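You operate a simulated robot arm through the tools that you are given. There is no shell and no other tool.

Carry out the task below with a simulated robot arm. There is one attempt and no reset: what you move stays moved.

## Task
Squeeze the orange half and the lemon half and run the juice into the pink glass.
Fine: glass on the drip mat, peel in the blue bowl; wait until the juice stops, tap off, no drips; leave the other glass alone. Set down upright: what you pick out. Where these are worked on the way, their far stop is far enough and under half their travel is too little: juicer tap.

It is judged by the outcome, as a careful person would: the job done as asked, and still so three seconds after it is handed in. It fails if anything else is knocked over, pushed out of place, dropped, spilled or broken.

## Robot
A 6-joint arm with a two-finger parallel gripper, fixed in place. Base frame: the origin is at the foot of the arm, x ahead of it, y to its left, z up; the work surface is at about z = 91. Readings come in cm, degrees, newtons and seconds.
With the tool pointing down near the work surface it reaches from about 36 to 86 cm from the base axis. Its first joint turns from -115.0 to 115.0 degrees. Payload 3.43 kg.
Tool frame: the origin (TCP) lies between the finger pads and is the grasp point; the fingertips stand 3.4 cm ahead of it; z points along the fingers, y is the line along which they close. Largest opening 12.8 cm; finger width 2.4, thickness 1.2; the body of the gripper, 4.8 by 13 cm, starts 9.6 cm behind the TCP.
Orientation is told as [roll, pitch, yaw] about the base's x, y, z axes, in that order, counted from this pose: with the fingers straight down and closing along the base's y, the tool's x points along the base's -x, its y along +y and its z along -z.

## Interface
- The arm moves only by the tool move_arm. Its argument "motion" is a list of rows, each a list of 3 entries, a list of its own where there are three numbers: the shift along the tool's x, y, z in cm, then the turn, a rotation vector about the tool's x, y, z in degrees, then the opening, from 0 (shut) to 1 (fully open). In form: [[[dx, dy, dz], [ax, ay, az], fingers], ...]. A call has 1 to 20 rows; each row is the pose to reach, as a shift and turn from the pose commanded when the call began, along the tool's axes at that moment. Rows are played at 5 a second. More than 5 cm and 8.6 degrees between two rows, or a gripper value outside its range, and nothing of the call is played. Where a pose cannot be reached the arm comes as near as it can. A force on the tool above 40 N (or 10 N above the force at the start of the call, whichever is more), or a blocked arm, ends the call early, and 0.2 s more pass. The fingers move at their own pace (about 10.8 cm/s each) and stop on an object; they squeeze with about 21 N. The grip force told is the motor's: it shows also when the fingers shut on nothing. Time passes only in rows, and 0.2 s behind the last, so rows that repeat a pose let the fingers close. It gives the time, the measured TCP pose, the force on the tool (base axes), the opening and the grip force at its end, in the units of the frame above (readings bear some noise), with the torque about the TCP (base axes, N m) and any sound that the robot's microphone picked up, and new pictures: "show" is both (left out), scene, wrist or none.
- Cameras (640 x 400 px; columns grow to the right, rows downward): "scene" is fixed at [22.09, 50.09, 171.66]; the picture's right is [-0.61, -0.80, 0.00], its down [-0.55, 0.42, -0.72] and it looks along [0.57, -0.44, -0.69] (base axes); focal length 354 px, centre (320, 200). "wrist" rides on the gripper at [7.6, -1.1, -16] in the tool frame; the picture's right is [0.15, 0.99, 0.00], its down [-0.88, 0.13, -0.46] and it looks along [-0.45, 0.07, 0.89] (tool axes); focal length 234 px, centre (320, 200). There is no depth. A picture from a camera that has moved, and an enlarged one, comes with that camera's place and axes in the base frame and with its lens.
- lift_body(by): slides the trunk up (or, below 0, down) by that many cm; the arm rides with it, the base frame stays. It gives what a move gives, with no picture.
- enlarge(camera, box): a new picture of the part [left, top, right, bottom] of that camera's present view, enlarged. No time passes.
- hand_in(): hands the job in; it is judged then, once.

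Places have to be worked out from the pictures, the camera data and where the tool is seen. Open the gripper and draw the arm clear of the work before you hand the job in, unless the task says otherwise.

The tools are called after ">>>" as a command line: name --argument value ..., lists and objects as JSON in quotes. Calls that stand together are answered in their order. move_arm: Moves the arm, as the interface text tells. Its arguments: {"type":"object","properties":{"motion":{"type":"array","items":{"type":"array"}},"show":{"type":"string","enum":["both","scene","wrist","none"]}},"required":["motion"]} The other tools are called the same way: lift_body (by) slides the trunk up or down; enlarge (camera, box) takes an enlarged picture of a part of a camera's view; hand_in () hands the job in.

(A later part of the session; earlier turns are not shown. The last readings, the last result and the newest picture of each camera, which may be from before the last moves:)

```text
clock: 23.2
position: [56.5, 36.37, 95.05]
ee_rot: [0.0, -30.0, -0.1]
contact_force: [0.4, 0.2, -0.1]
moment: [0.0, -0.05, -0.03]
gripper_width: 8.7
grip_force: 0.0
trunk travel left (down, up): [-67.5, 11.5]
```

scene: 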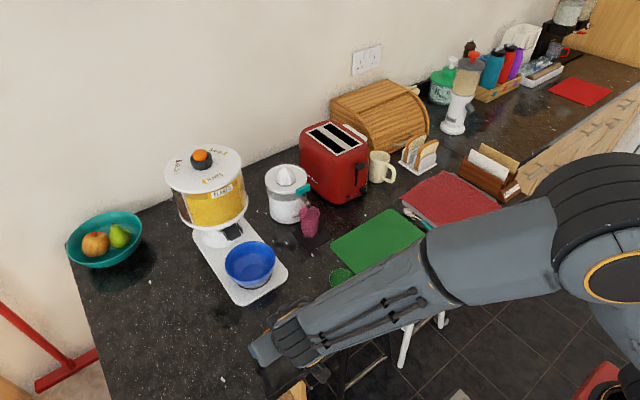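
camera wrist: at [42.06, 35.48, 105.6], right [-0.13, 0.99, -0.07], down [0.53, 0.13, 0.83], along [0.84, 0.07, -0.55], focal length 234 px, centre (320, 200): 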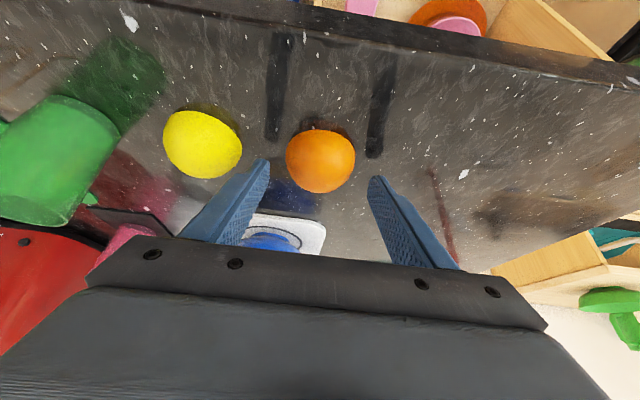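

No contact force and the tips are about 0.5 cm above the counter. I close on the orange half.

>>> move_arm --motion '[[[0.05, 0, 0.1], [0, 0, 0], 0.6], [[0.05, 0, 0.1], [0, 0, 0], 0.5], [[0.05, 0, 0.1], [0, 0, 0], 0.42], [[0.05, 0, 0.1], [0, 0, 0], 0.35], [[0.05, 0, 0.1], [0, 0, 0], 0.3], [[0.05, 0, 0.1], [0, 0, 0], 0.3]]' --show "wrist"

>>> enlarge --camera "wrist" --box '[220, 100, 420, 250]'

```text
clock: 24.6
position: [56.62, 36.41, 94.82]
ee_rot: [-0.1, -30.0, 0.0]
contact_force: [0.6, 0.0, 0.7]
moment: [-0.05, -0.03, -0.01]
gripper_width: 5.96
grip_force: 20.8
trunk travel left (down, up): [-67.5, 11.5]
camera wrist: at [41.85, 35.35, 104.88], right [-0.13, 0.99, -0.07], down [0.53, 0.13, 0.83], along [0.84, 0.07, -0.55], focal length 234 px, centre (320, 200)
```

wrist: 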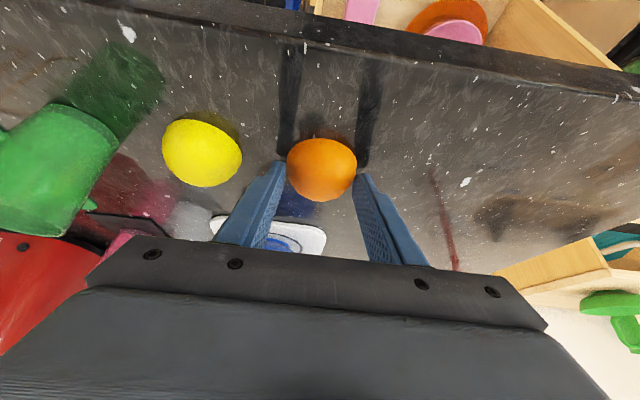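

```text
2.67 times, centred on (320, 175) of wrist
camera zoom: at [41.85, 35.35, 104.88], right [-0.13, 0.99, -0.07], down [0.53, 0.13, 0.83], along [0.84, 0.07, -0.55], focal length 624 px, centre (320, 267)
```

zoom: 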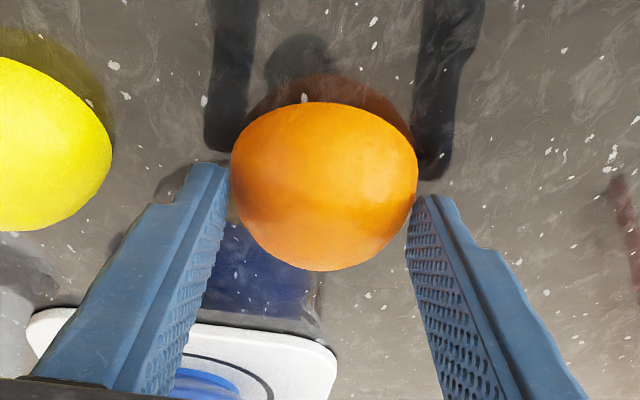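

Gripped at 5.96 cm. I lift gently to 10 cm and check that the half stays level in the fingers.

>>> move_arm --motion '[[[-0.5, 0, -0.87], [0, 0, 0], 0.3], [[-1.25, 0, -2.17], [0, 0, 0], 0.3], [[-2.5, 0, -4.33], [0, 0, 0], 0.3], [[-3.75, 0, -6.5], [0, 0, 0], 0.3], [[-5, 0, -8.66], [0, 0, 0], 0.3], [[-5, 0, -8.66], [0, 0, 0], 0.3]]' --show "both"

>>> enlarge --camera "wrist" --box '[220, 100, 420, 250]'

>>> enlarge --camera "scene" --box '[220, 290, 320, 370]'

```text
clock: 26.0
position: [56.57, 36.23, 104.91]
ee_rot: [0.0, -30.0, 0.0]
contact_force: [-0.2, 0.4, -0.1]
moment: [0.02, 0.02, -0.01]
gripper_width: 5.95
grip_force: 21.4
trunk travel left (down, up): [-67.5, 11.5]
camera wrist: at [41.88, 35.28, 114.96], right [-0.13, 0.99, -0.07], down [0.53, 0.13, 0.83], along [0.84, 0.07, -0.55], focal length 234 px, centre (320, 200)
```

scene: 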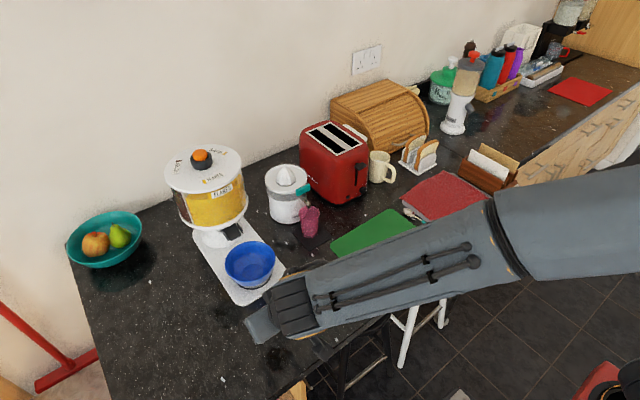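
wrist: 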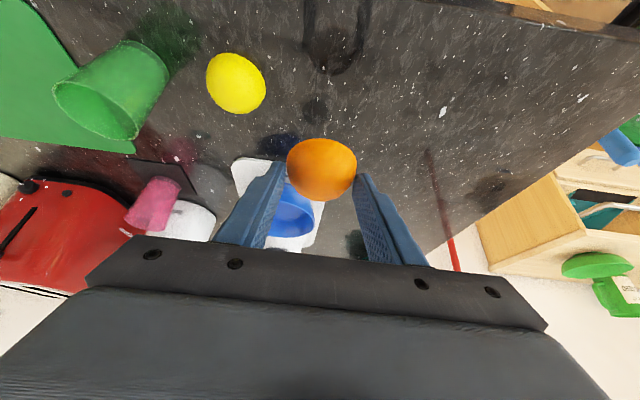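

```text
2.67 times, centred on (320, 175) of wrist
camera zoom: at [41.88, 35.28, 114.96], right [-0.13, 0.99, -0.07], down [0.53, 0.13, 0.83], along [0.84, 0.07, -0.55], focal length 624 px, centre (320, 267)
```

zoom: 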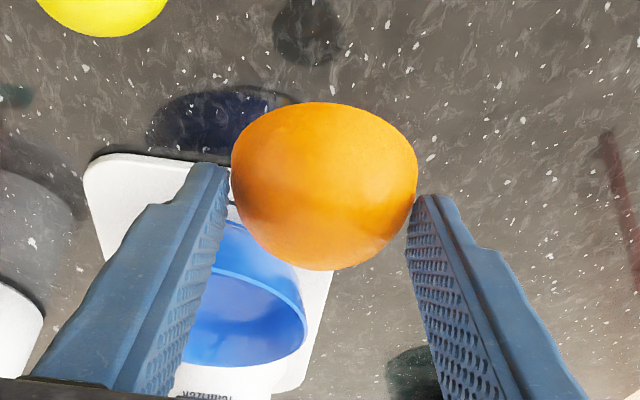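

```text
5.00 times, centred on (270, 330) of scene
camera zoom: at [22.09, 50.09, 171.66], right [-0.61, -0.8, 0.0], down [-0.55, 0.42, -0.72], along [0.57, -0.44, -0.69], focal length 1771 px, centre (570, -450)
```

zoom: 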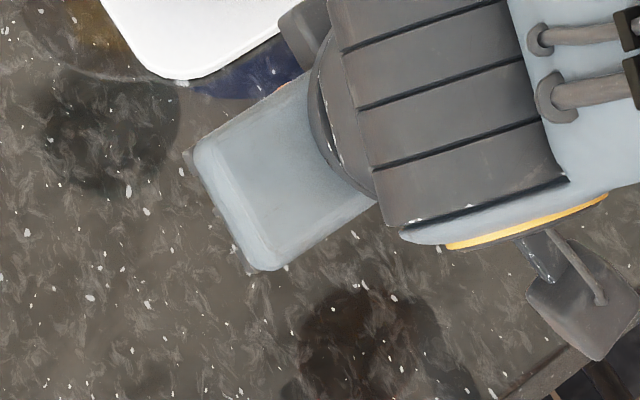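

The orange half is held level and its cut face is about 3.85 cm below the TCP. I carry it high, around the dispenser, to a spot above the cone.

>>> move_arm --motion '[[[-2.1, -2.44, -2.28], [0, 0, 0], 0.3], [[-4.2, -4.88, -4.56], [0, 0, 0], 0.3], [[-6.3, -7.32, -6.84], [0, 0, 0], 0.3], [[-8.4, -9.76, -9.12], [0, 0, 0], 0.3], [[-10.49, -12.2, -11.38], [0, 0, 0], 0.3], [[-13.1, -15.65, -9.88], [0, 0, 0], 0.3], [[-15.7, -19.1, -8.38], [0, 0, 0], 0.3], [[-18.3, -22.55, -6.88], [0, 0, 0], 0.3], [[-20.89, -26.0, -5.38], [0, 0, 0], 0.3], [[-24.5, -26.0, -2.72], [0, 0, 0], 0.3], [[-28.1, -26.0, -0.06], [0, 0, 0], 0.3], [[-31.7, -26.0, 2.6], [0, 0, 0], 0.3], [[-35.3, -26.0, 5.26], [0, 0, 0], 0.3], [[-35.3, -26.0, 5.26], [0, 0, 0], 0.3]]' --show "both"

>>> enlarge --camera "scene" --box '[250, 120, 350, 220]'

>>> enlarge --camera "wrist" --box '[220, 60, 420, 220]'

```text
clock: 29.0
position: [89.83, 10.15, 117.87]
ee_rot: [0.0, -29.8, 0.0]
contact_force: [-0.9, 0.9, -1.9]
moment: [0.0, -0.03, -0.01]
gripper_width: 5.96
grip_force: 20.9
trunk travel left (down, up): [-67.5, 11.5]
camera wrist: at [75.09, 9.18, 127.82], right [-0.13, 0.99, -0.07], down [0.54, 0.13, 0.83], along [0.83, 0.07, -0.55], focal length 234 px, centre (320, 200)
```

scene: 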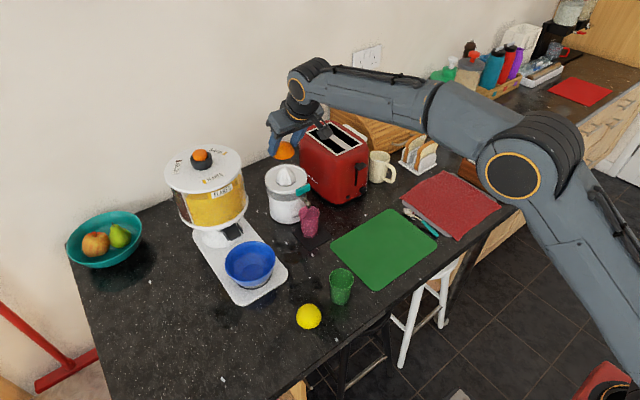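
wrist: 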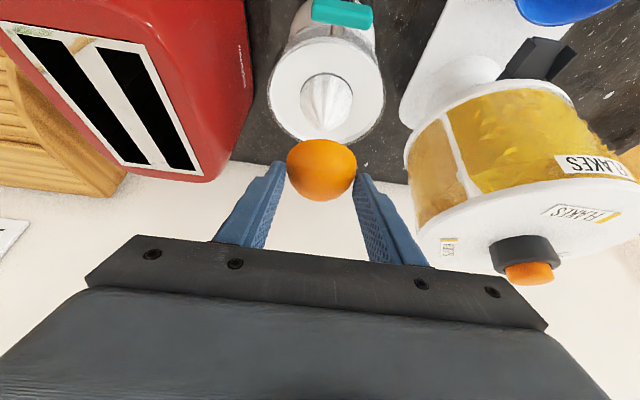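

```text
4.00 times, centred on (300, 170) of scene
camera zoom: at [22.09, 50.09, 171.66], right [-0.61, -0.8, 0.0], down [-0.55, 0.42, -0.72], along [0.57, -0.44, -0.69], focal length 1416 px, centre (400, 320)
```

zoom: 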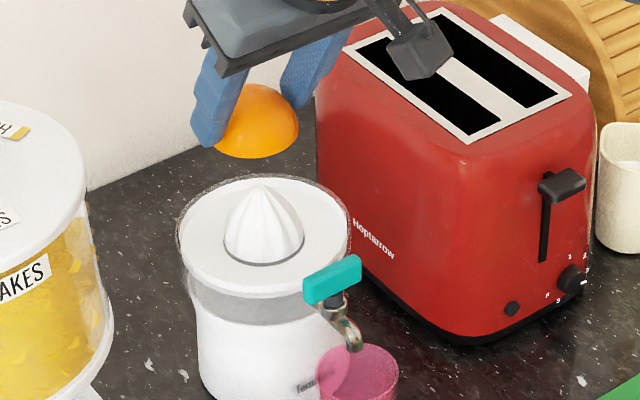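

```text
2.50 times, centred on (320, 140) of wrist
camera zoom: at [75.09, 9.18, 127.82], right [-0.13, 0.99, -0.07], down [0.54, 0.13, 0.83], along [0.83, 0.07, -0.55], focal length 585 px, centre (320, 350)
```

zoom: 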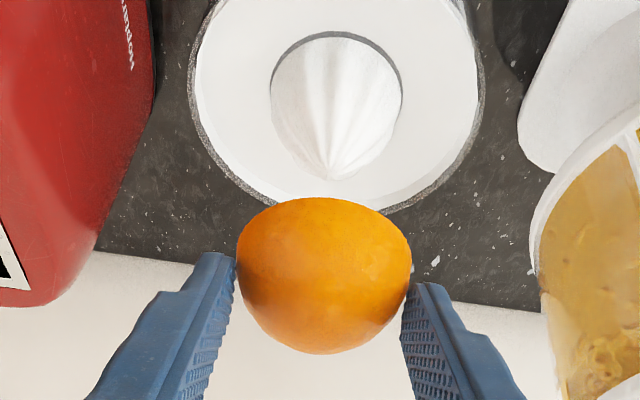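

Both cameras show the half well aligned over the cone, with about 4.7 cm between the cut face and the tip. I lower 4 cm and look again.

>>> move_arm --motion '[[[0.5, 0, 0.87], [0, 0, 0], 0.3], [[1.0, 0, 1.73], [0, 0, 0], 0.3], [[1.5, 0, 2.6], [0, 0, 0], 0.3], [[2.0, 0, 3.46], [0, 0, 0], 0.3], [[2.0, 0, 3.46], [0, 0, 0], 0.3]]' --show "both"

>>> enlarge --camera "scene" --box '[250, 130, 340, 220]'

>>> enlarge --camera "wrist" --box '[220, 60, 420, 220]'

```text
clock: 30.2
position: [89.68, 10.29, 113.99]
ee_rot: [0.0, -29.9, 0.1]
contact_force: [0.2, 0.2, -0.5]
moment: [0.02, 0.0, -0.02]
gripper_width: 5.93
grip_force: 21.3
trunk travel left (down, up): [-67.5, 11.5]
camera wrist: at [75.03, 9.31, 124.01], right [-0.13, 0.99, -0.07], down [0.53, 0.13, 0.83], along [0.84, 0.07, -0.55], focal length 234 px, centre (320, 200)
```

scene: 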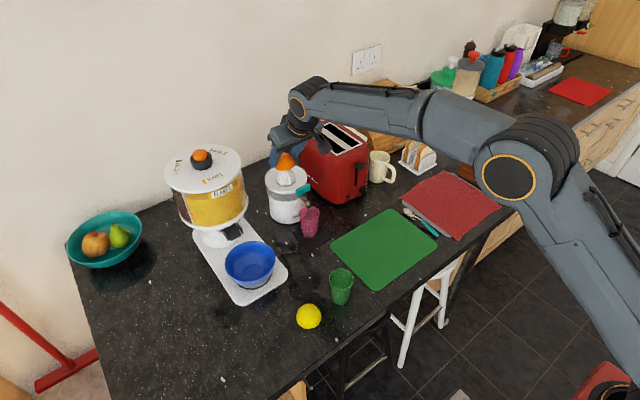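
wrist: 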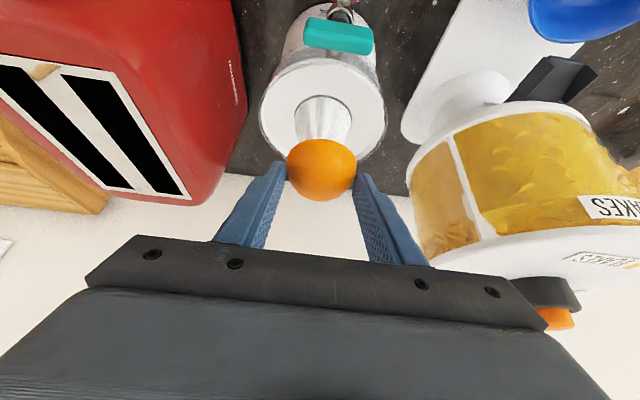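

```text
4.44 times, centred on (295, 175) of scene
camera zoom: at [22.09, 50.09, 171.66], right [-0.61, -0.8, 0.0], down [-0.55, 0.42, -0.72], along [0.57, -0.44, -0.69], focal length 1574 px, centre (431, 311)
```

zoom: 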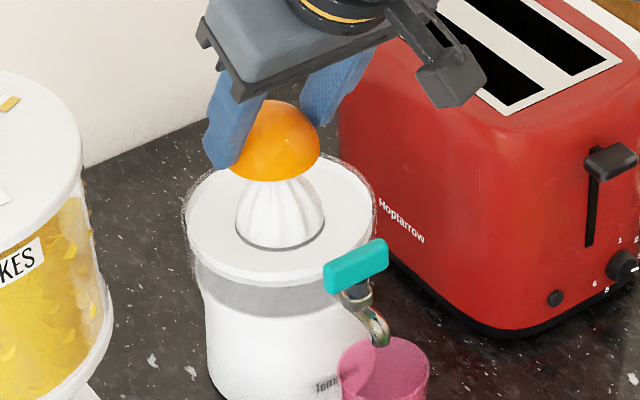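

```text
2.50 times, centred on (320, 140) of wrist
camera zoom: at [75.03, 9.31, 124.01], right [-0.13, 0.99, -0.07], down [0.53, 0.13, 0.83], along [0.84, 0.07, -0.55], focal length 585 px, centre (320, 350)
```

zoom: 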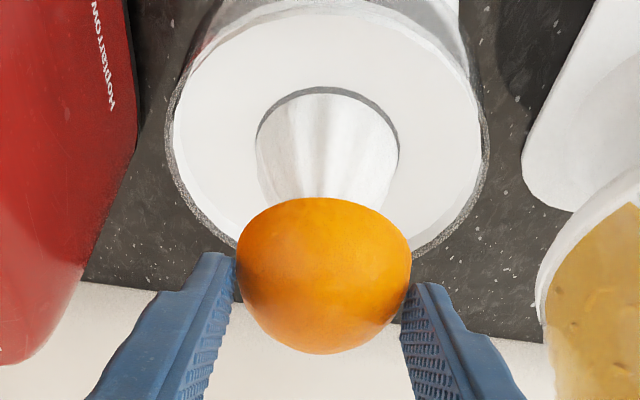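

The half sits centred just above the cone tip. I lower slowly by another 1.2 cm and watch the force and sound.

>>> move_arm --motion '[[[0.15, 0, 0.26], [0, 0, 0], 0.3], [[0.3, 0, 0.52], [0, 0, 0], 0.3], [[0.45, 0, 0.78], [0, 0, 0], 0.3], [[0.6, 0, 1.04], [0, 0, 0], 0.3], [[0.6, 0, 1.04], [0, 0, 0], 0.3]]' --show "scene"

>>> enlarge --camera "scene" --box '[250, 130, 340, 220]'

```text
clock: 31.4
position: [89.72, 10.34, 112.82]
ee_rot: [0.0, -30.0, 0.1]
contact_force: [0.1, -0.1, -0.7]
moment: [-0.02, 0.01, -0.04]
gripper_width: 5.94
grip_force: 20.5
trunk travel left (down, up): [-67.5, 11.5]
```

scene: 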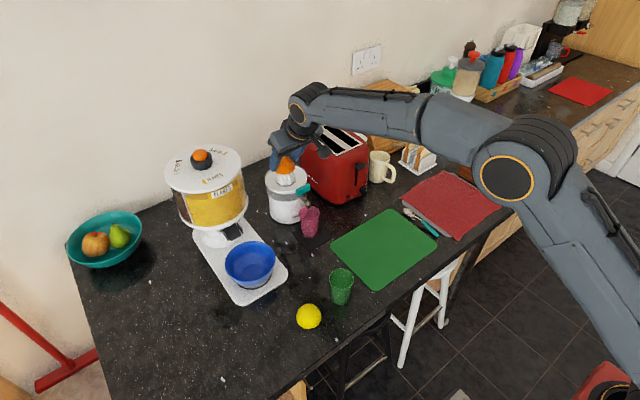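

```text
4.44 times, centred on (295, 175) of scene
camera zoom: at [22.09, 50.09, 171.66], right [-0.61, -0.8, 0.0], down [-0.55, 0.42, -0.72], along [0.57, -0.44, -0.69], focal length 1574 px, centre (431, 311)
```

zoom: 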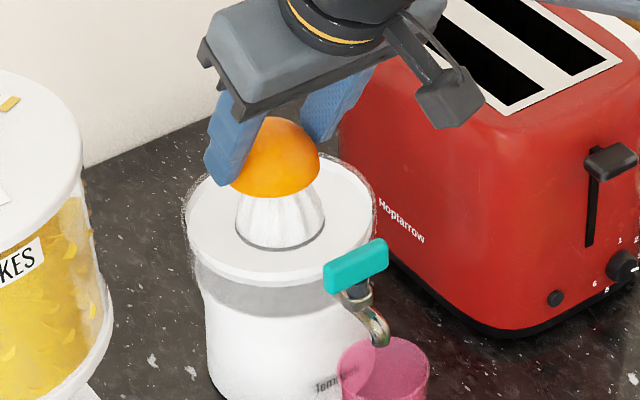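

No contact force yet. I keep lowering by another 1 cm in small steps.

>>> move_arm --motion '[[[0.12, 0, 0.22], [0, 0, 0], 0.3], [[0.25, 0, 0.43], [0, 0, 0], 0.3], [[0.37, 0, 0.65], [0, 0, 0], 0.3], [[0.5, 0, 0.87], [0, 0, 0], 0.3], [[0.5, 0, 0.87], [0, 0, 0], 0.3]]' --show "scene"

>>> enlarge --camera "scene" --box '[250, 130, 340, 220]'

```text
clock: 32.6
position: [89.65, 10.33, 111.74]
ee_rot: [-0.1, -30.0, 0.0]
contact_force: [0.5, 0.2, -0.8]
moment: [-0.03, -0.05, -0.01]
gripper_width: 5.91
grip_force: 20.8
trunk travel left (down, up): [-67.5, 11.5]
```

scene: 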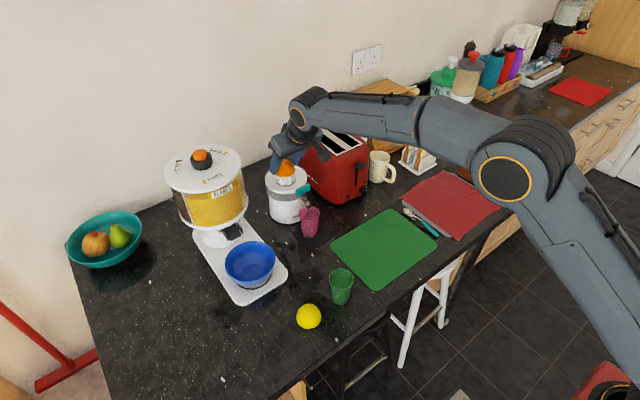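

```text
4.44 times, centred on (295, 175) of scene
camera zoom: at [22.09, 50.09, 171.66], right [-0.61, -0.8, 0.0], down [-0.55, 0.42, -0.72], along [0.57, -0.44, -0.69], focal length 1574 px, centre (431, 311)
```

zoom: 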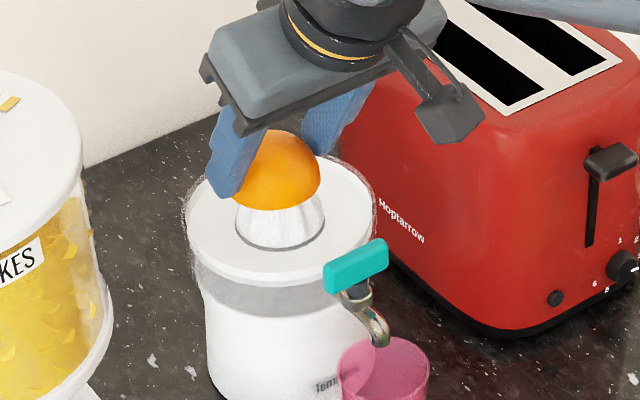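

The half is going down over the cone with its tip inside, still with no force. I continue in small steps until contact.

>>> move_arm --motion '[[[0.12, 0, 0.22], [0, 0, 0], 0.3], [[0.25, 0, 0.43], [0, 0, 0], 0.3], [[0.37, 0, 0.65], [0, 0, 0], 0.3], [[0.5, 0, 0.87], [0, 0, 0], 0.3], [[0.5, 0, 0.87], [0, 0, 0], 0.3]]' --show "scene"

>>> enlarge --camera "scene" --box '[250, 130, 340, 220]'

```text
clock: 33.8
position: [89.69, 10.19, 110.8]
ee_rot: [0.1, -30.0, 0.0]
contact_force: [1.7, -0.9, 0.7]
moment: [-0.04, -0.05, -0.01]
gripper_width: 5.94
grip_force: 20.7
trunk travel left (down, up): [-67.5, 11.5]
```

scene: 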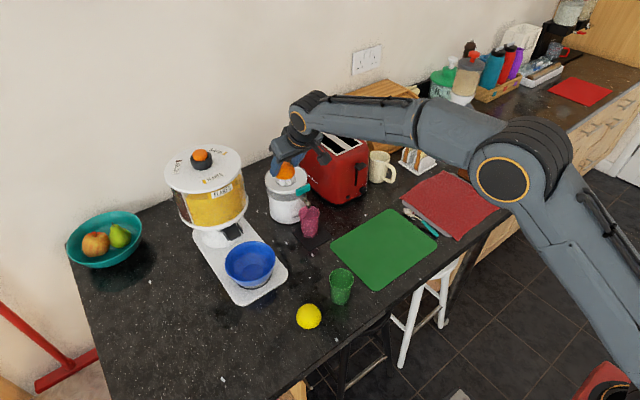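

```text
4.44 times, centred on (295, 175) of scene
camera zoom: at [22.09, 50.09, 171.66], right [-0.61, -0.8, 0.0], down [-0.55, 0.42, -0.72], along [0.57, -0.44, -0.69], focal length 1574 px, centre (431, 311)
```

zoom: 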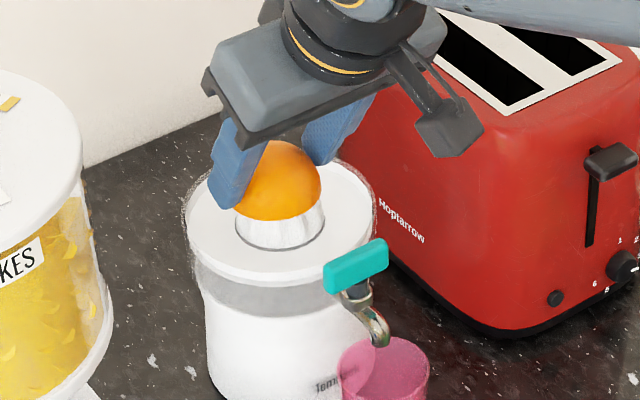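

A first slight contact shows. I press down another 0.6 cm in small steps.

>>> move_arm --motion '[[[0.1, 0, 0.17], [0, 0, 0], 0.3], [[0.2, 0, 0.35], [0, 0, 0], 0.3], [[0.3, 0, 0.52], [0, 0, 0], 0.3], [[0.3, 0, 0.52], [0, 0, 0], 0.3]]' --show "scene"

>>> enlarge --camera "scene" --box '[250, 130, 340, 220]'

```text
clock: 34.8
position: [89.74, 10.14, 110.22]
ee_rot: [0.0, -30.1, 0.0]
contact_force: [5.5, -5.2, 7.7]
moment: [-0.31, -0.37, -0.02]
gripper_width: 5.97
grip_force: 20.4
trunk travel left (down, up): [-67.5, 11.5]
```

scene: 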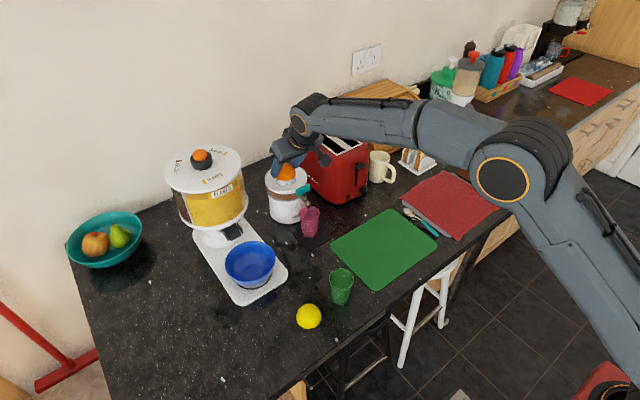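

```text
4.44 times, centred on (295, 175) of scene
camera zoom: at [22.09, 50.09, 171.66], right [-0.61, -0.8, 0.0], down [-0.55, 0.42, -0.72], along [0.57, -0.44, -0.69], focal length 1574 px, centre (431, 311)
```

zoom: 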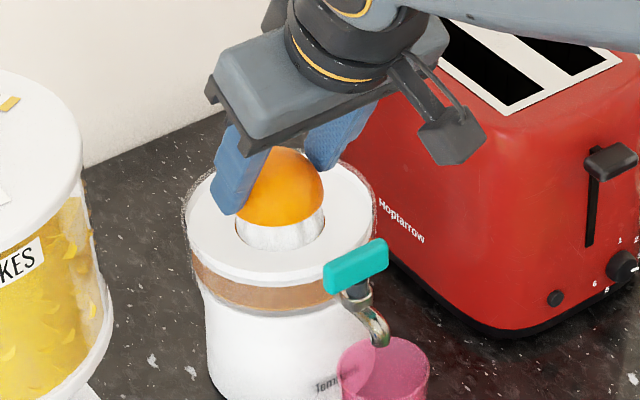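

Juice has appeared in the juicer's clear band, with about 8 N down and some sideways force. I shift slightly toward +x/-y to centre on the cone, press a bit further and hold.

>>> move_arm --motion '[[[-0.1, -0.12, 0.06], [0, 0, 0], 0.3], [[-0.1, -0.15, 0.15], [0, 0, 0], 0.3], [[-0.02, -0.15, 0.29], [0, 0, 0], 0.3], [[-0.02, -0.15, 0.29], [0, 0, 0], 0.3], [[-0.02, -0.15, 0.29], [0, 0, 0], 0.3]]' --show "scene"

>>> enlarge --camera "scene" --box '[250, 130, 340, 220]'

```text
clock: 36.0
position: [89.75, 10.1, 110.03]
ee_rot: [0.1, -30.1, 0.0]
contact_force: [-2.8, -4.3, 9.7]
moment: [-0.12, -0.09, -0.07]
gripper_width: 5.95
grip_force: 20.8
trunk travel left (down, up): [-67.5, 11.5]
```

scene: 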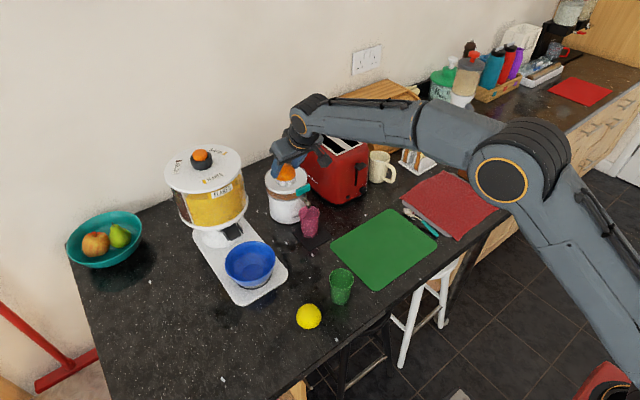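

```text
4.44 times, centred on (295, 175) of scene
camera zoom: at [22.09, 50.09, 171.66], right [-0.61, -0.8, 0.0], down [-0.55, 0.42, -0.72], along [0.57, -0.44, -0.69], focal length 1574 px, centre (431, 311)
```

zoom: 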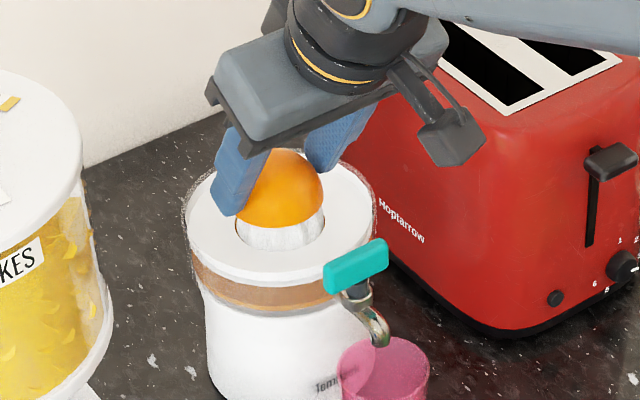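

The force is about 10 N down. I zoom on the juice band to see whether the level rises.

>>> enlarge --camera "scene" --box '[270, 165, 310, 205]'

>>> move_arm --motion '[[[0.1, -0.05, 0.17], [0, 0, 0], 0.3], [[0.2, -0.05, 0.35], [0, 0, 0], 0.3], [[0.2, -0.05, 0.35], [0, 0, 0], 0.3], [[0.2, -0.05, 0.35], [0, 0, 0], 0.3]]' --show "both"

>>> enlarge --camera "scene" --box '[270, 165, 310, 205]'

```text
10.00 times, centred on (290, 185) of scene
camera zoom: at [22.09, 50.09, 171.66], right [-0.61, -0.8, 0.0], down [-0.55, 0.42, -0.72], along [0.57, -0.44, -0.69], focal length 3541 px, centre (620, 350)
```

zoom: 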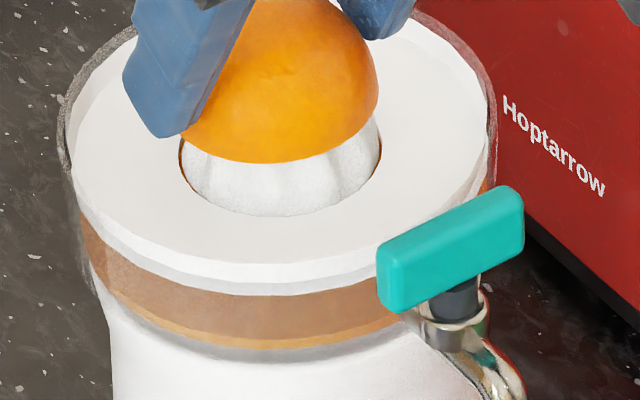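

```text
clock: 37.0
position: [89.84, 10.16, 109.67]
ee_rot: [0.0, -30.2, 0.0]
contact_force: [0.9, -0.4, 21.5]
moment: [-0.01, -0.26, -0.01]
gripper_width: 6.03
grip_force: 20.9
trunk travel left (down, up): [-67.5, 11.5]
camera wrist: at [75.14, 9.13, 119.72], right [-0.13, 0.99, -0.07], down [0.53, 0.13, 0.84], along [0.84, 0.07, -0.54], focal length 234 px, centre (320, 200)
```

scene: 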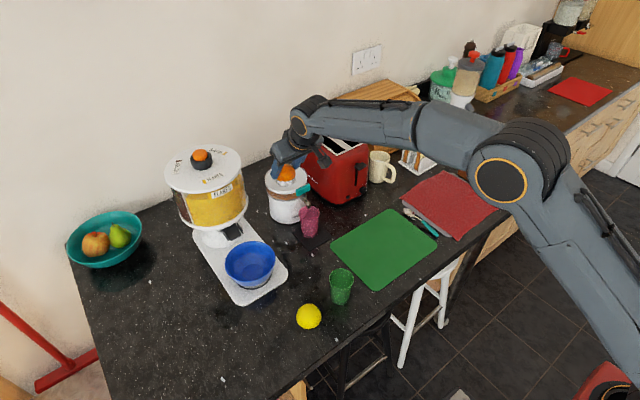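
wrist: 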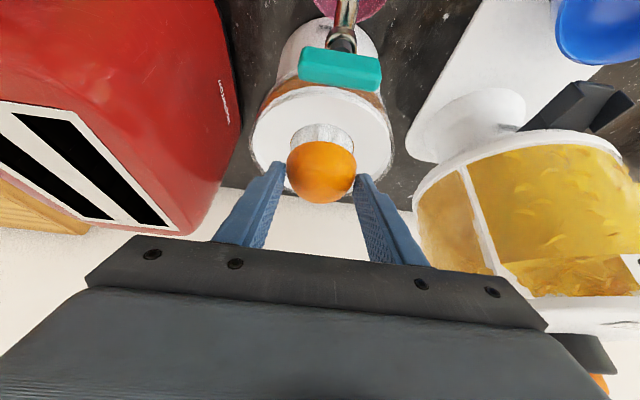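

```text
10.00 times, centred on (290, 185) of scene
camera zoom: at [22.09, 50.09, 171.66], right [-0.61, -0.8, 0.0], down [-0.55, 0.42, -0.72], along [0.57, -0.44, -0.69], focal length 3541 px, centre (620, 350)
```

zoom: 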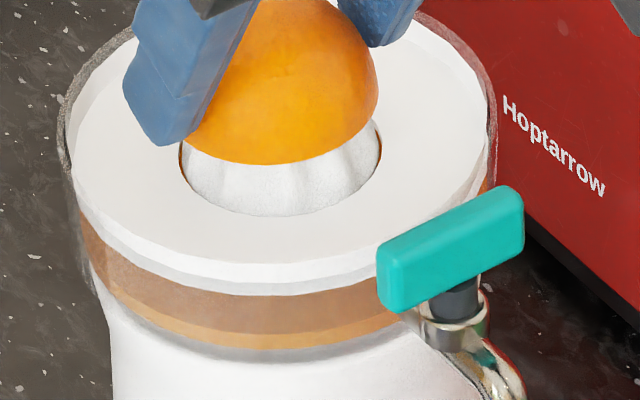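

Now about 21 N down and well centred; the bright strip of juice at the bottom of the band has grown. I hold the press for 3 seconds and compare.

>>> move_arm --motion '[[[0, 0, 0], [0, 0, 0], 0.3], [[0, 0, 0], [0, 0, 0], 0.3], [[0, 0, 0], [0, 0, 0], 0.3], [[0, 0, 0], [0, 0, 0], 0.3], [[0, 0, 0], [0, 0, 0], 0.3], [[0, 0, 0], [0, 0, 0], 0.3], [[0, 0, 0], [0, 0, 0], 0.3], [[0, 0, 0], [0, 0, 0], 0.3], [[0, 0, 0], [0, 0, 0], 0.3], [[0, 0, 0], [0, 0, 0], 0.3], [[0, 0, 0], [0, 0, 0], 0.3], [[0, 0, 0], [0, 0, 0], 0.3], [[0, 0, 0], [0, 0, 0], 0.3], [[0, 0, 0], [0, 0, 0], 0.3], [[0, 0, 0], [0, 0, 0], 0.3]]' --show "none"

>>> enlarge --camera "scene" --box '[270, 165, 310, 205]'

```text
clock: 40.2
position: [89.78, 10.03, 109.72]
ee_rot: [-0.1, -30.1, 0.1]
contact_force: [-0.1, 0.8, 18.9]
moment: [-0.03, -0.23, 0.03]
gripper_width: 6.02
grip_force: 20.7
trunk travel left (down, up): [-67.5, 11.5]
```

```text
10.00 times, centred on (290, 185) of scene
camera zoom: at [22.09, 50.09, 171.66], right [-0.61, -0.8, 0.0], down [-0.55, 0.42, -0.72], along [0.57, -0.44, -0.69], focal length 3541 px, centre (620, 350)
```

zoom: 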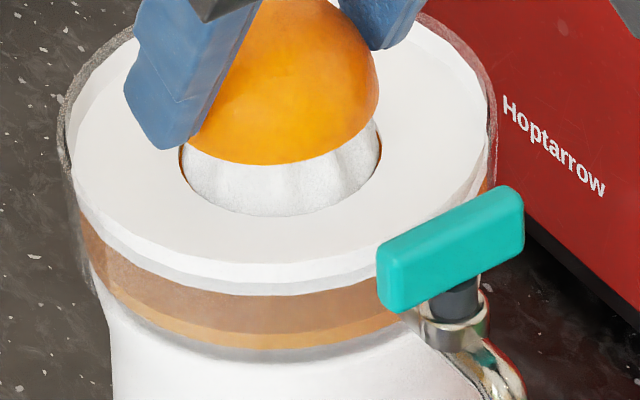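

The force settles at 19 N and the level has hardly changed. I press about 0.2 cm further and twist the half back and forth by 15° about the vertical, as one reams a citrus.

>>> move_arm --motion '[[[0.1, 0, 0.17], [0, 0, 0], 0.3], [[0.1, -0.06, 0.17], [-2.5, 0, -4.33], 0.3], [[0.1, -0.11, 0.17], [-5, 0, -8.66], 0.3], [[0.1, -0.17, 0.17], [-7.5, 0, -13], 0.3], [[0.1, -0.11, 0.17], [-5, 0, -8.66], 0.3], [[0.1, -0.06, 0.17], [-2.5, 0, -4.33], 0.3], [[0.1, 0, 0.17], [0, 0, 0], 0.3], [[0.1, 0.06, 0.17], [2.5, 0, 4.33], 0.3], [[0.1, 0.11, 0.17], [5, 0, 8.66], 0.3], [[0.1, 0.17, 0.17], [7.5, 0, 13], 0.3], [[0.1, 0.11, 0.17], [5, 0, 8.66], 0.3], [[0.1, 0.06, 0.17], [2.5, 0, 4.33], 0.3], [[0.1, 0, 0.17], [0, 0, 0], 0.3], [[0.1, 0, 0.17], [0, 0, 0], 0.3]]' --show "scene"

>>> enlarge --camera "scene" --box '[270, 165, 310, 205]'

```text
clock: 43.2
position: [89.84, 10.01, 109.25]
ee_rot: [0.1, -30.0, 0.1]
contact_force: [-2.8, -1.9, 11.0]
moment: [-0.1, -0.09, -0.04]
gripper_width: 6.1
grip_force: 20.8
trunk travel left (down, up): [-67.5, 11.5]
```

scene: 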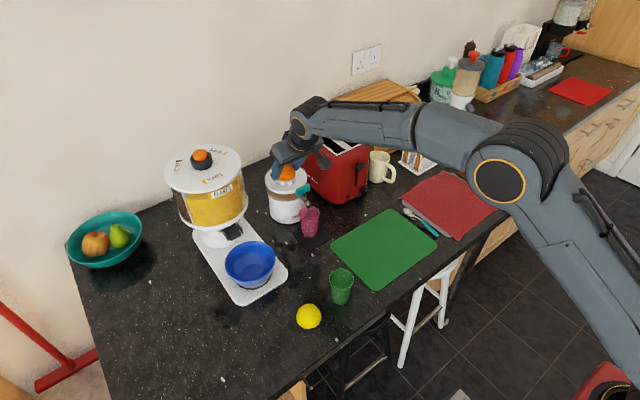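

```text
10.00 times, centred on (290, 185) of scene
camera zoom: at [22.09, 50.09, 171.66], right [-0.61, -0.8, 0.0], down [-0.55, 0.42, -0.72], along [0.57, -0.44, -0.69], focal length 3541 px, centre (620, 350)
```

zoom: 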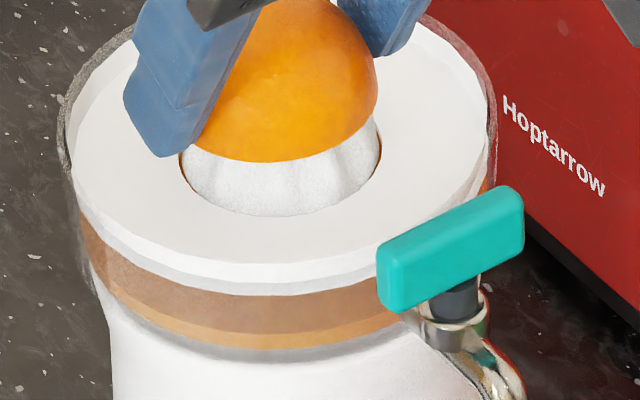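

The fingers slid a little lower on the half, with 11 N now. I zoom closely on the juice band to measure the strip.

>>> enlarge --camera "scene" --box '[280, 190, 300, 204]'

>>> enlarge --camera "wrist" --box '[240, 60, 400, 220]'

```text
16.00 times, centred on (290, 197) of scene
camera zoom: at [22.09, 50.09, 171.66], right [-0.61, -0.8, 0.0], down [-0.55, 0.42, -0.72], along [0.57, -0.44, -0.69], focal length 5666 px, centre (800, 248)
```

zoom: 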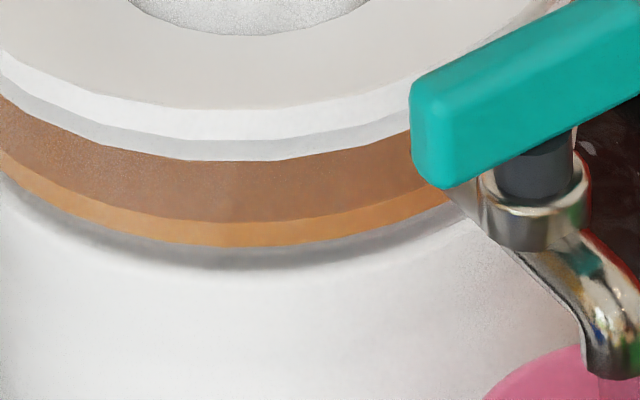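

```text
2.50 times, centred on (320, 140) of wrist
camera zoom: at [75.19, 9.12, 119.33], right [-0.13, 0.99, -0.07], down [0.53, 0.13, 0.84], along [0.84, 0.07, -0.54], focal length 585 px, centre (320, 350)
```

zoom: 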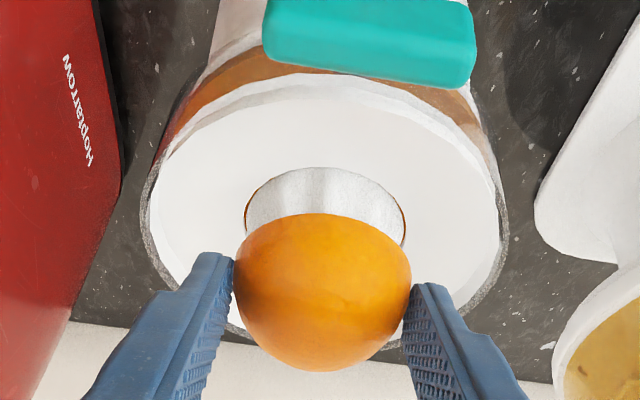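

The bright strip is the juice depth, about 27 px here (row 220–247). I press further and hold, to see whether more still comes out.

>>> move_arm --motion '[[[0.1, 0, 0.17], [0, 0, 0], 0.3], [[0.15, 0, 0.26], [0, 0, 0], 0.3], [[0.15, 0, 0.26], [0, 0, 0], 0.3], [[0.15, 0, 0.26], [0, 0, 0], 0.3], [[0.15, 0, 0.26], [0, 0, 0], 0.3], [[0.15, 0, 0.26], [0, 0, 0], 0.3], [[0.15, 0, 0.26], [0, 0, 0], 0.3], [[0.15, 0, 0.26], [0, 0, 0], 0.3], [[0.15, 0, 0.26], [0, 0, 0], 0.3], [[0.15, 0, 0.26], [0, 0, 0], 0.3]]' --show "none"

>>> enlarge --camera "scene" --box '[280, 190, 300, 204]'

>>> enlarge --camera "scene" --box '[250, 130, 340, 220]'

```text
clock: 45.4
position: [89.65, 10.09, 109.08]
ee_rot: [0.0, -30.2, 0.1]
contact_force: [2.1, -0.6, 17.9]
moment: [-0.09, -0.28, -0.04]
gripper_width: 6.05
grip_force: 21.3
trunk travel left (down, up): [-67.5, 11.5]
```

```text
16.00 times, centred on (290, 197) of scene
camera zoom: at [22.09, 50.09, 171.66], right [-0.61, -0.8, 0.0], down [-0.55, 0.42, -0.72], along [0.57, -0.44, -0.69], focal length 5666 px, centre (800, 248)
```

zoom: 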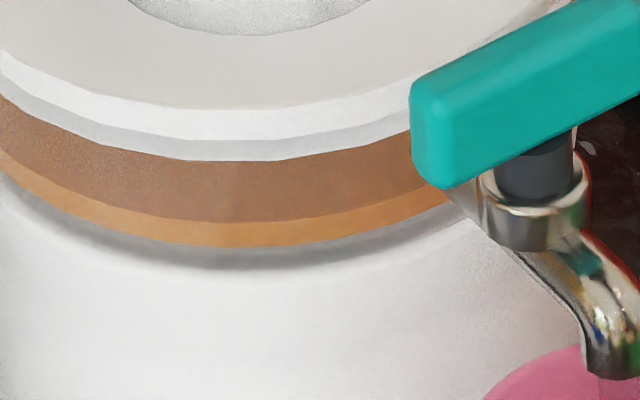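

```text
4.44 times, centred on (295, 175) of scene
camera zoom: at [22.09, 50.09, 171.66], right [-0.61, -0.8, 0.0], down [-0.55, 0.42, -0.72], along [0.57, -0.44, -0.69], focal length 1574 px, centre (431, 311)
```

zoom: 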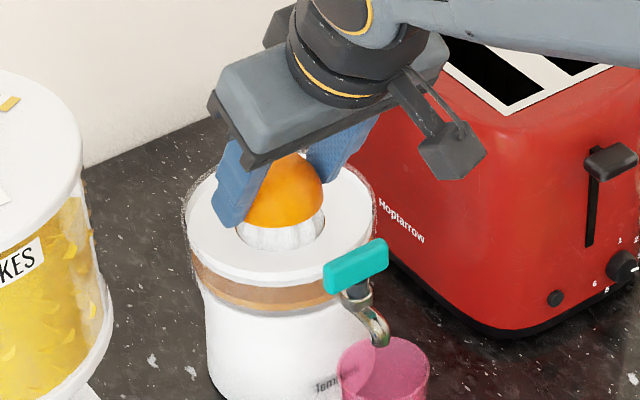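

The level no longer changes, so the orange half is squeezed out. I lift the peel off and carry it back and over toward the blue bowl.

>>> move_arm --motion '[[[-1.0, 0, -1.73], [0, 0, 0], 0.3], [[-2.5, 0, -4.33], [0, 0, 0], 0.3], [[-4.2, 0, -7.27], [0, 0, 0], 0.3], [[-5.5, 0, -9.53], [0, 0, 0], 0.3], [[-1.68, 0, -11.73], [0, 0, 0], 0.3], [[2.14, 0, -13.94], [0, 0, 0], 0.3], [[5.96, 0, -16.15], [0, 0, 0], 0.3], [[9.78, 0, -18.35], [0, 0, 0], 0.3], [[9.84, 4.38, -17.46], [0, 0, 0], 0.3], [[9.89, 8.76, -16.57], [0, 0, 0], 0.3], [[9.94, 13.14, -15.68], [0, 0, 0], 0.3], [[10.0, 17.52, -14.79], [0, 0, 0], 0.3], [[10.05, 21.9, -13.89], [0, 0, 0], 0.3], [[10.05, 21.9, -13.89], [0, 0, 0], 0.3]]' --show "both"

>>> enlarge --camera "wrist" --box '[220, 60, 420, 220]'

>>> enlarge --camera "scene" --box '[210, 170, 310, 310]'

```text
clock: 48.4
position: [74.02, 32.12, 116.06]
ee_rot: [0.0, -30.0, 0.0]
contact_force: [-0.1, 0.6, 0.0]
moment: [-0.01, -0.03, -0.01]
gripper_width: 6.04
grip_force: 21.2
trunk travel left (down, up): [-67.5, 11.5]
camera wrist: at [59.4, 31.11, 126.01], right [-0.13, 0.99, -0.07], down [0.54, 0.13, 0.83], along [0.84, 0.07, -0.55], focal length 234 px, centre (320, 200)
```

scene: 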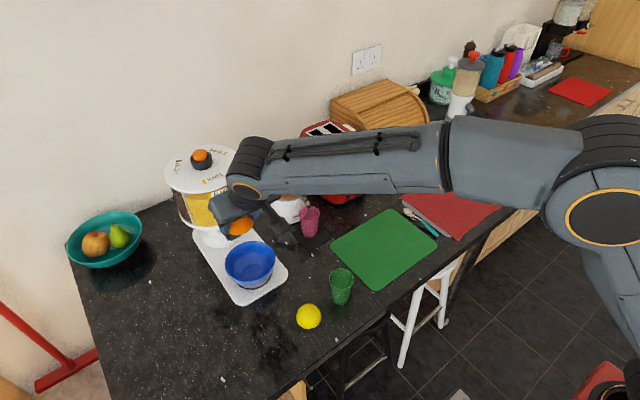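
wrist: 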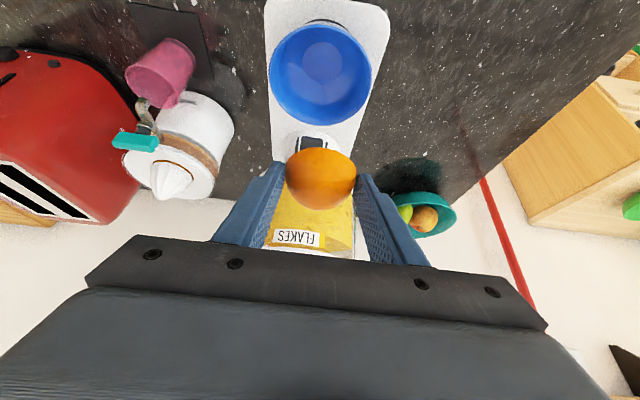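

```text
2.50 times, centred on (320, 140) of wrist
camera zoom: at [59.4, 31.11, 126.01], right [-0.13, 0.99, -0.07], down [0.54, 0.13, 0.83], along [0.84, 0.07, -0.55], focal length 585 px, centre (320, 350)
```

zoom: 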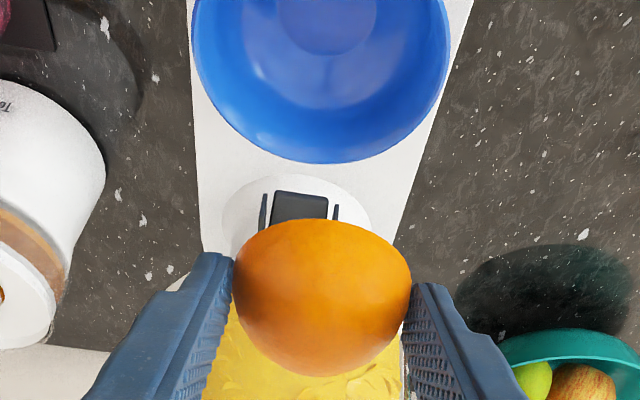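

```text
2.86 times, centred on (260, 240) of scene
camera zoom: at [22.09, 50.09, 171.66], right [-0.61, -0.8, 0.0], down [-0.55, 0.42, -0.72], along [0.57, -0.44, -0.69], focal length 1012 px, centre (491, 86)
```

zoom: 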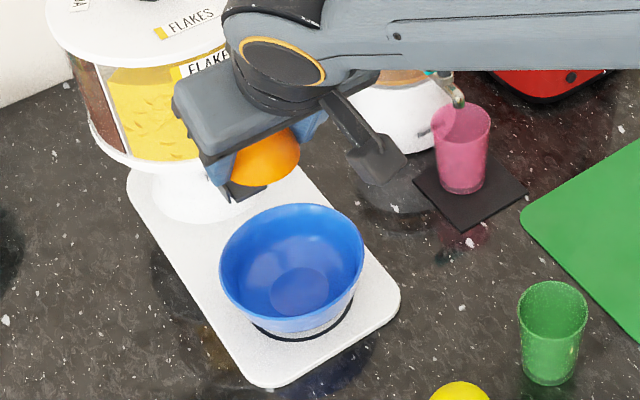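

The peel is held and the bowl centre is about (75.2, 31.1) with its rim near z≈98. I lower the peel to the rim inside the bowl.

>>> move_arm --motion '[[[1.9, -0.5, 3.6], [0, 0, 0], 0.3], [[3.8, -1.0, 7.2], [0, 0, 0], 0.3], [[5.7, -1.0, 10.8], [0, 0, 0], 0.3], [[7.0, -1.0, 13.1], [0, 0, 0], 0.3], [[7.67, -1.0, 14.35], [0, 0, 0], 0.3], [[7.67, -1.0, 14.35], [0, 0, 0], 0.3]]' --show "both"

>>> enlarge --camera "wrist" --box '[220, 60, 420, 220]'

>>> enlarge --camera "scene" --box '[210, 200, 310, 310]'

```text
clock: 49.8
position: [74.74, 30.95, 99.75]
ee_rot: [0.0, -29.9, -0.1]
contact_force: [0.0, -0.5, -1.8]
moment: [-0.03, 0.01, 0.03]
gripper_width: 6.06
grip_force: 20.5
trunk travel left (down, up): [-67.5, 11.5]
camera wrist: at [60.04, 29.96, 109.8], right [-0.13, 0.99, -0.07], down [0.53, 0.13, 0.83], along [0.84, 0.07, -0.55], focal length 234 px, centre (320, 200)
```

scene: 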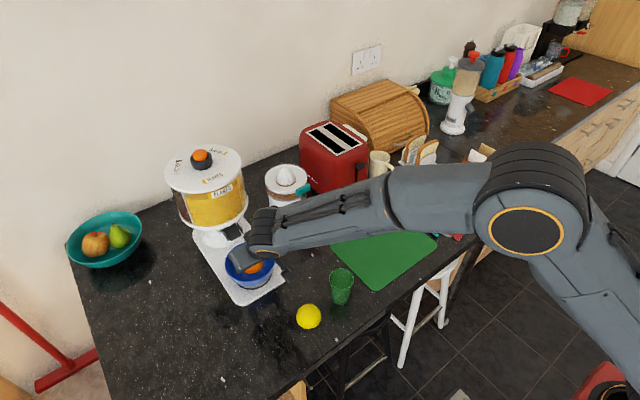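
wrist: 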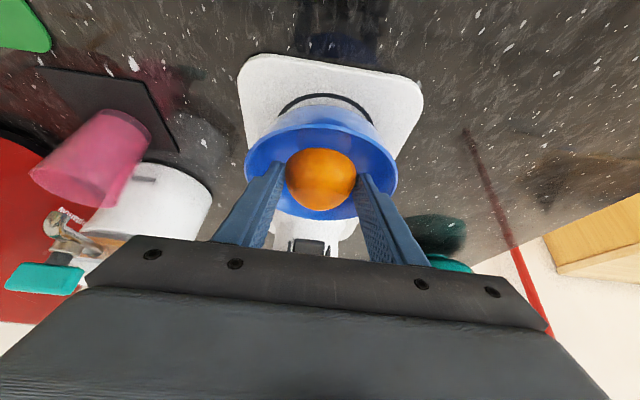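

```text
2.50 times, centred on (320, 140) of wrist
camera zoom: at [60.04, 29.96, 109.8], right [-0.13, 0.99, -0.07], down [0.53, 0.13, 0.83], along [0.84, 0.07, -0.55], focal length 585 px, centre (320, 350)
```

zoom: 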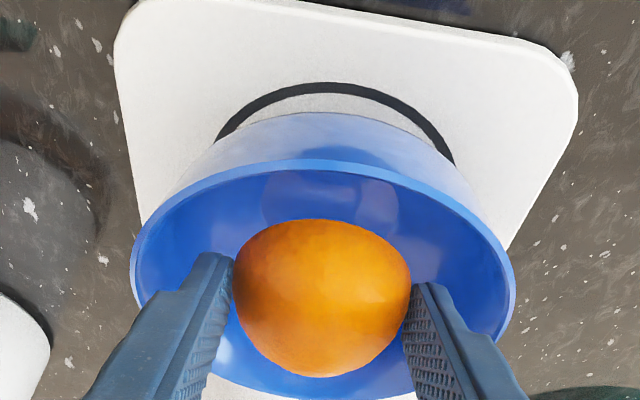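

```text
3.64 times, centred on (260, 255) of scene
camera zoom: at [22.09, 50.09, 171.66], right [-0.61, -0.8, 0.0], down [-0.55, 0.42, -0.72], along [0.57, -0.44, -0.69], focal length 1288 px, centre (538, 0)
```

zoom: 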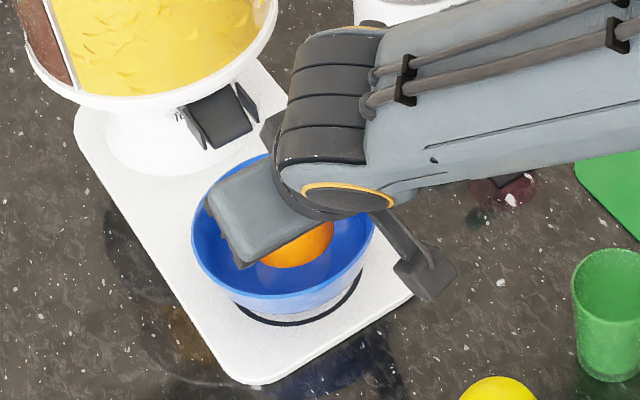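

The peel is inside the bowl's rim. I shift 0.7 cm toward the bowl centre and down, then open the fingers just enough to let go.

>>> move_arm --motion '[[[-0.13, 0, 0.48], [0, 0, 0], 0.3], [[-0.26, 0, 0.96], [0, 0, 0], 0.3], [[-0.26, 0, 0.96], [0, 0, 0], 0.3], [[-0.26, 0, 0.96], [0, 0, 0], 0.48], [[-0.26, 0, 0.96], [0, 0, 0], 0.52], [[-0.26, 0, 0.96], [0, 0, 0], 0.56], [[-0.26, 0, 0.96], [0, 0, 0], 0.56]]' --show "both"

>>> enlarge --camera "wrist" --box '[220, 60, 420, 220]'

```text
clock: 51.4
position: [75.5, 30.97, 99.11]
ee_rot: [0.0, -30.0, 0.1]
contact_force: [1.7, 1.7, 2.1]
moment: [0.04, -0.03, -0.02]
gripper_width: 7.04
grip_force: 0.1
trunk travel left (down, up): [-67.5, 11.5]
camera wrist: at [60.77, 30.01, 109.13], right [-0.13, 0.99, -0.07], down [0.53, 0.13, 0.84], along [0.84, 0.07, -0.54], focal length 234 px, centre (320, 200)
```

scene: 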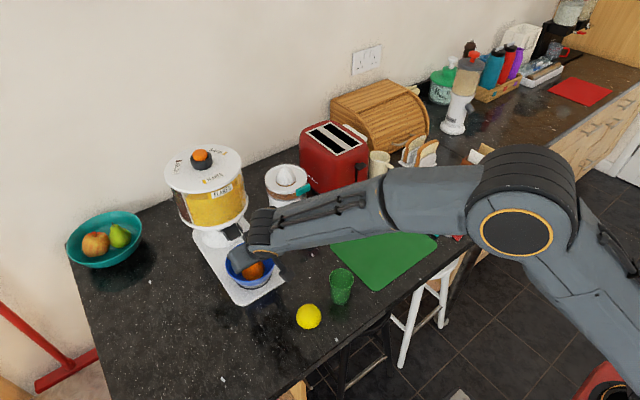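
wrist: 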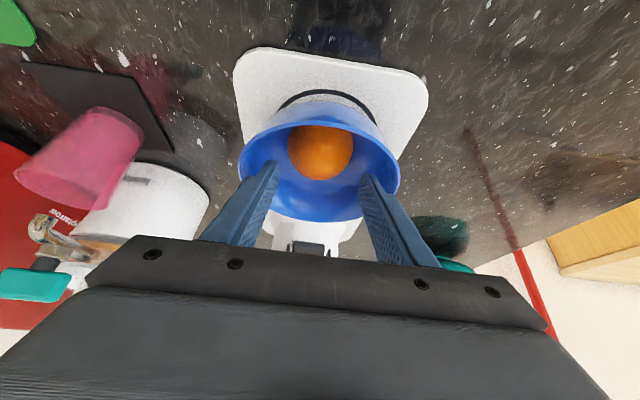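

```text
2.50 times, centred on (320, 140) of wrist
camera zoom: at [60.77, 30.01, 109.13], right [-0.13, 0.99, -0.07], down [0.53, 0.13, 0.84], along [0.84, 0.07, -0.54], focal length 585 px, centre (320, 350)
```

zoom: 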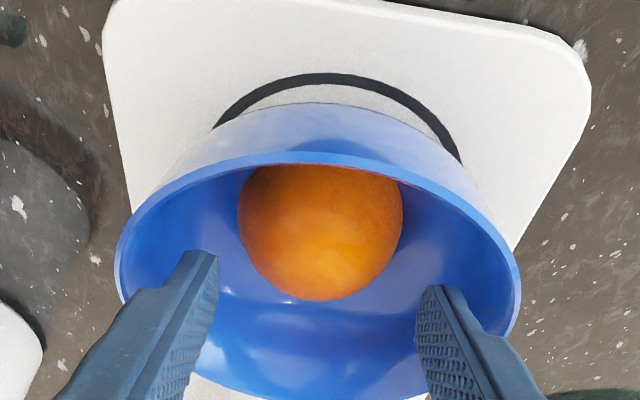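

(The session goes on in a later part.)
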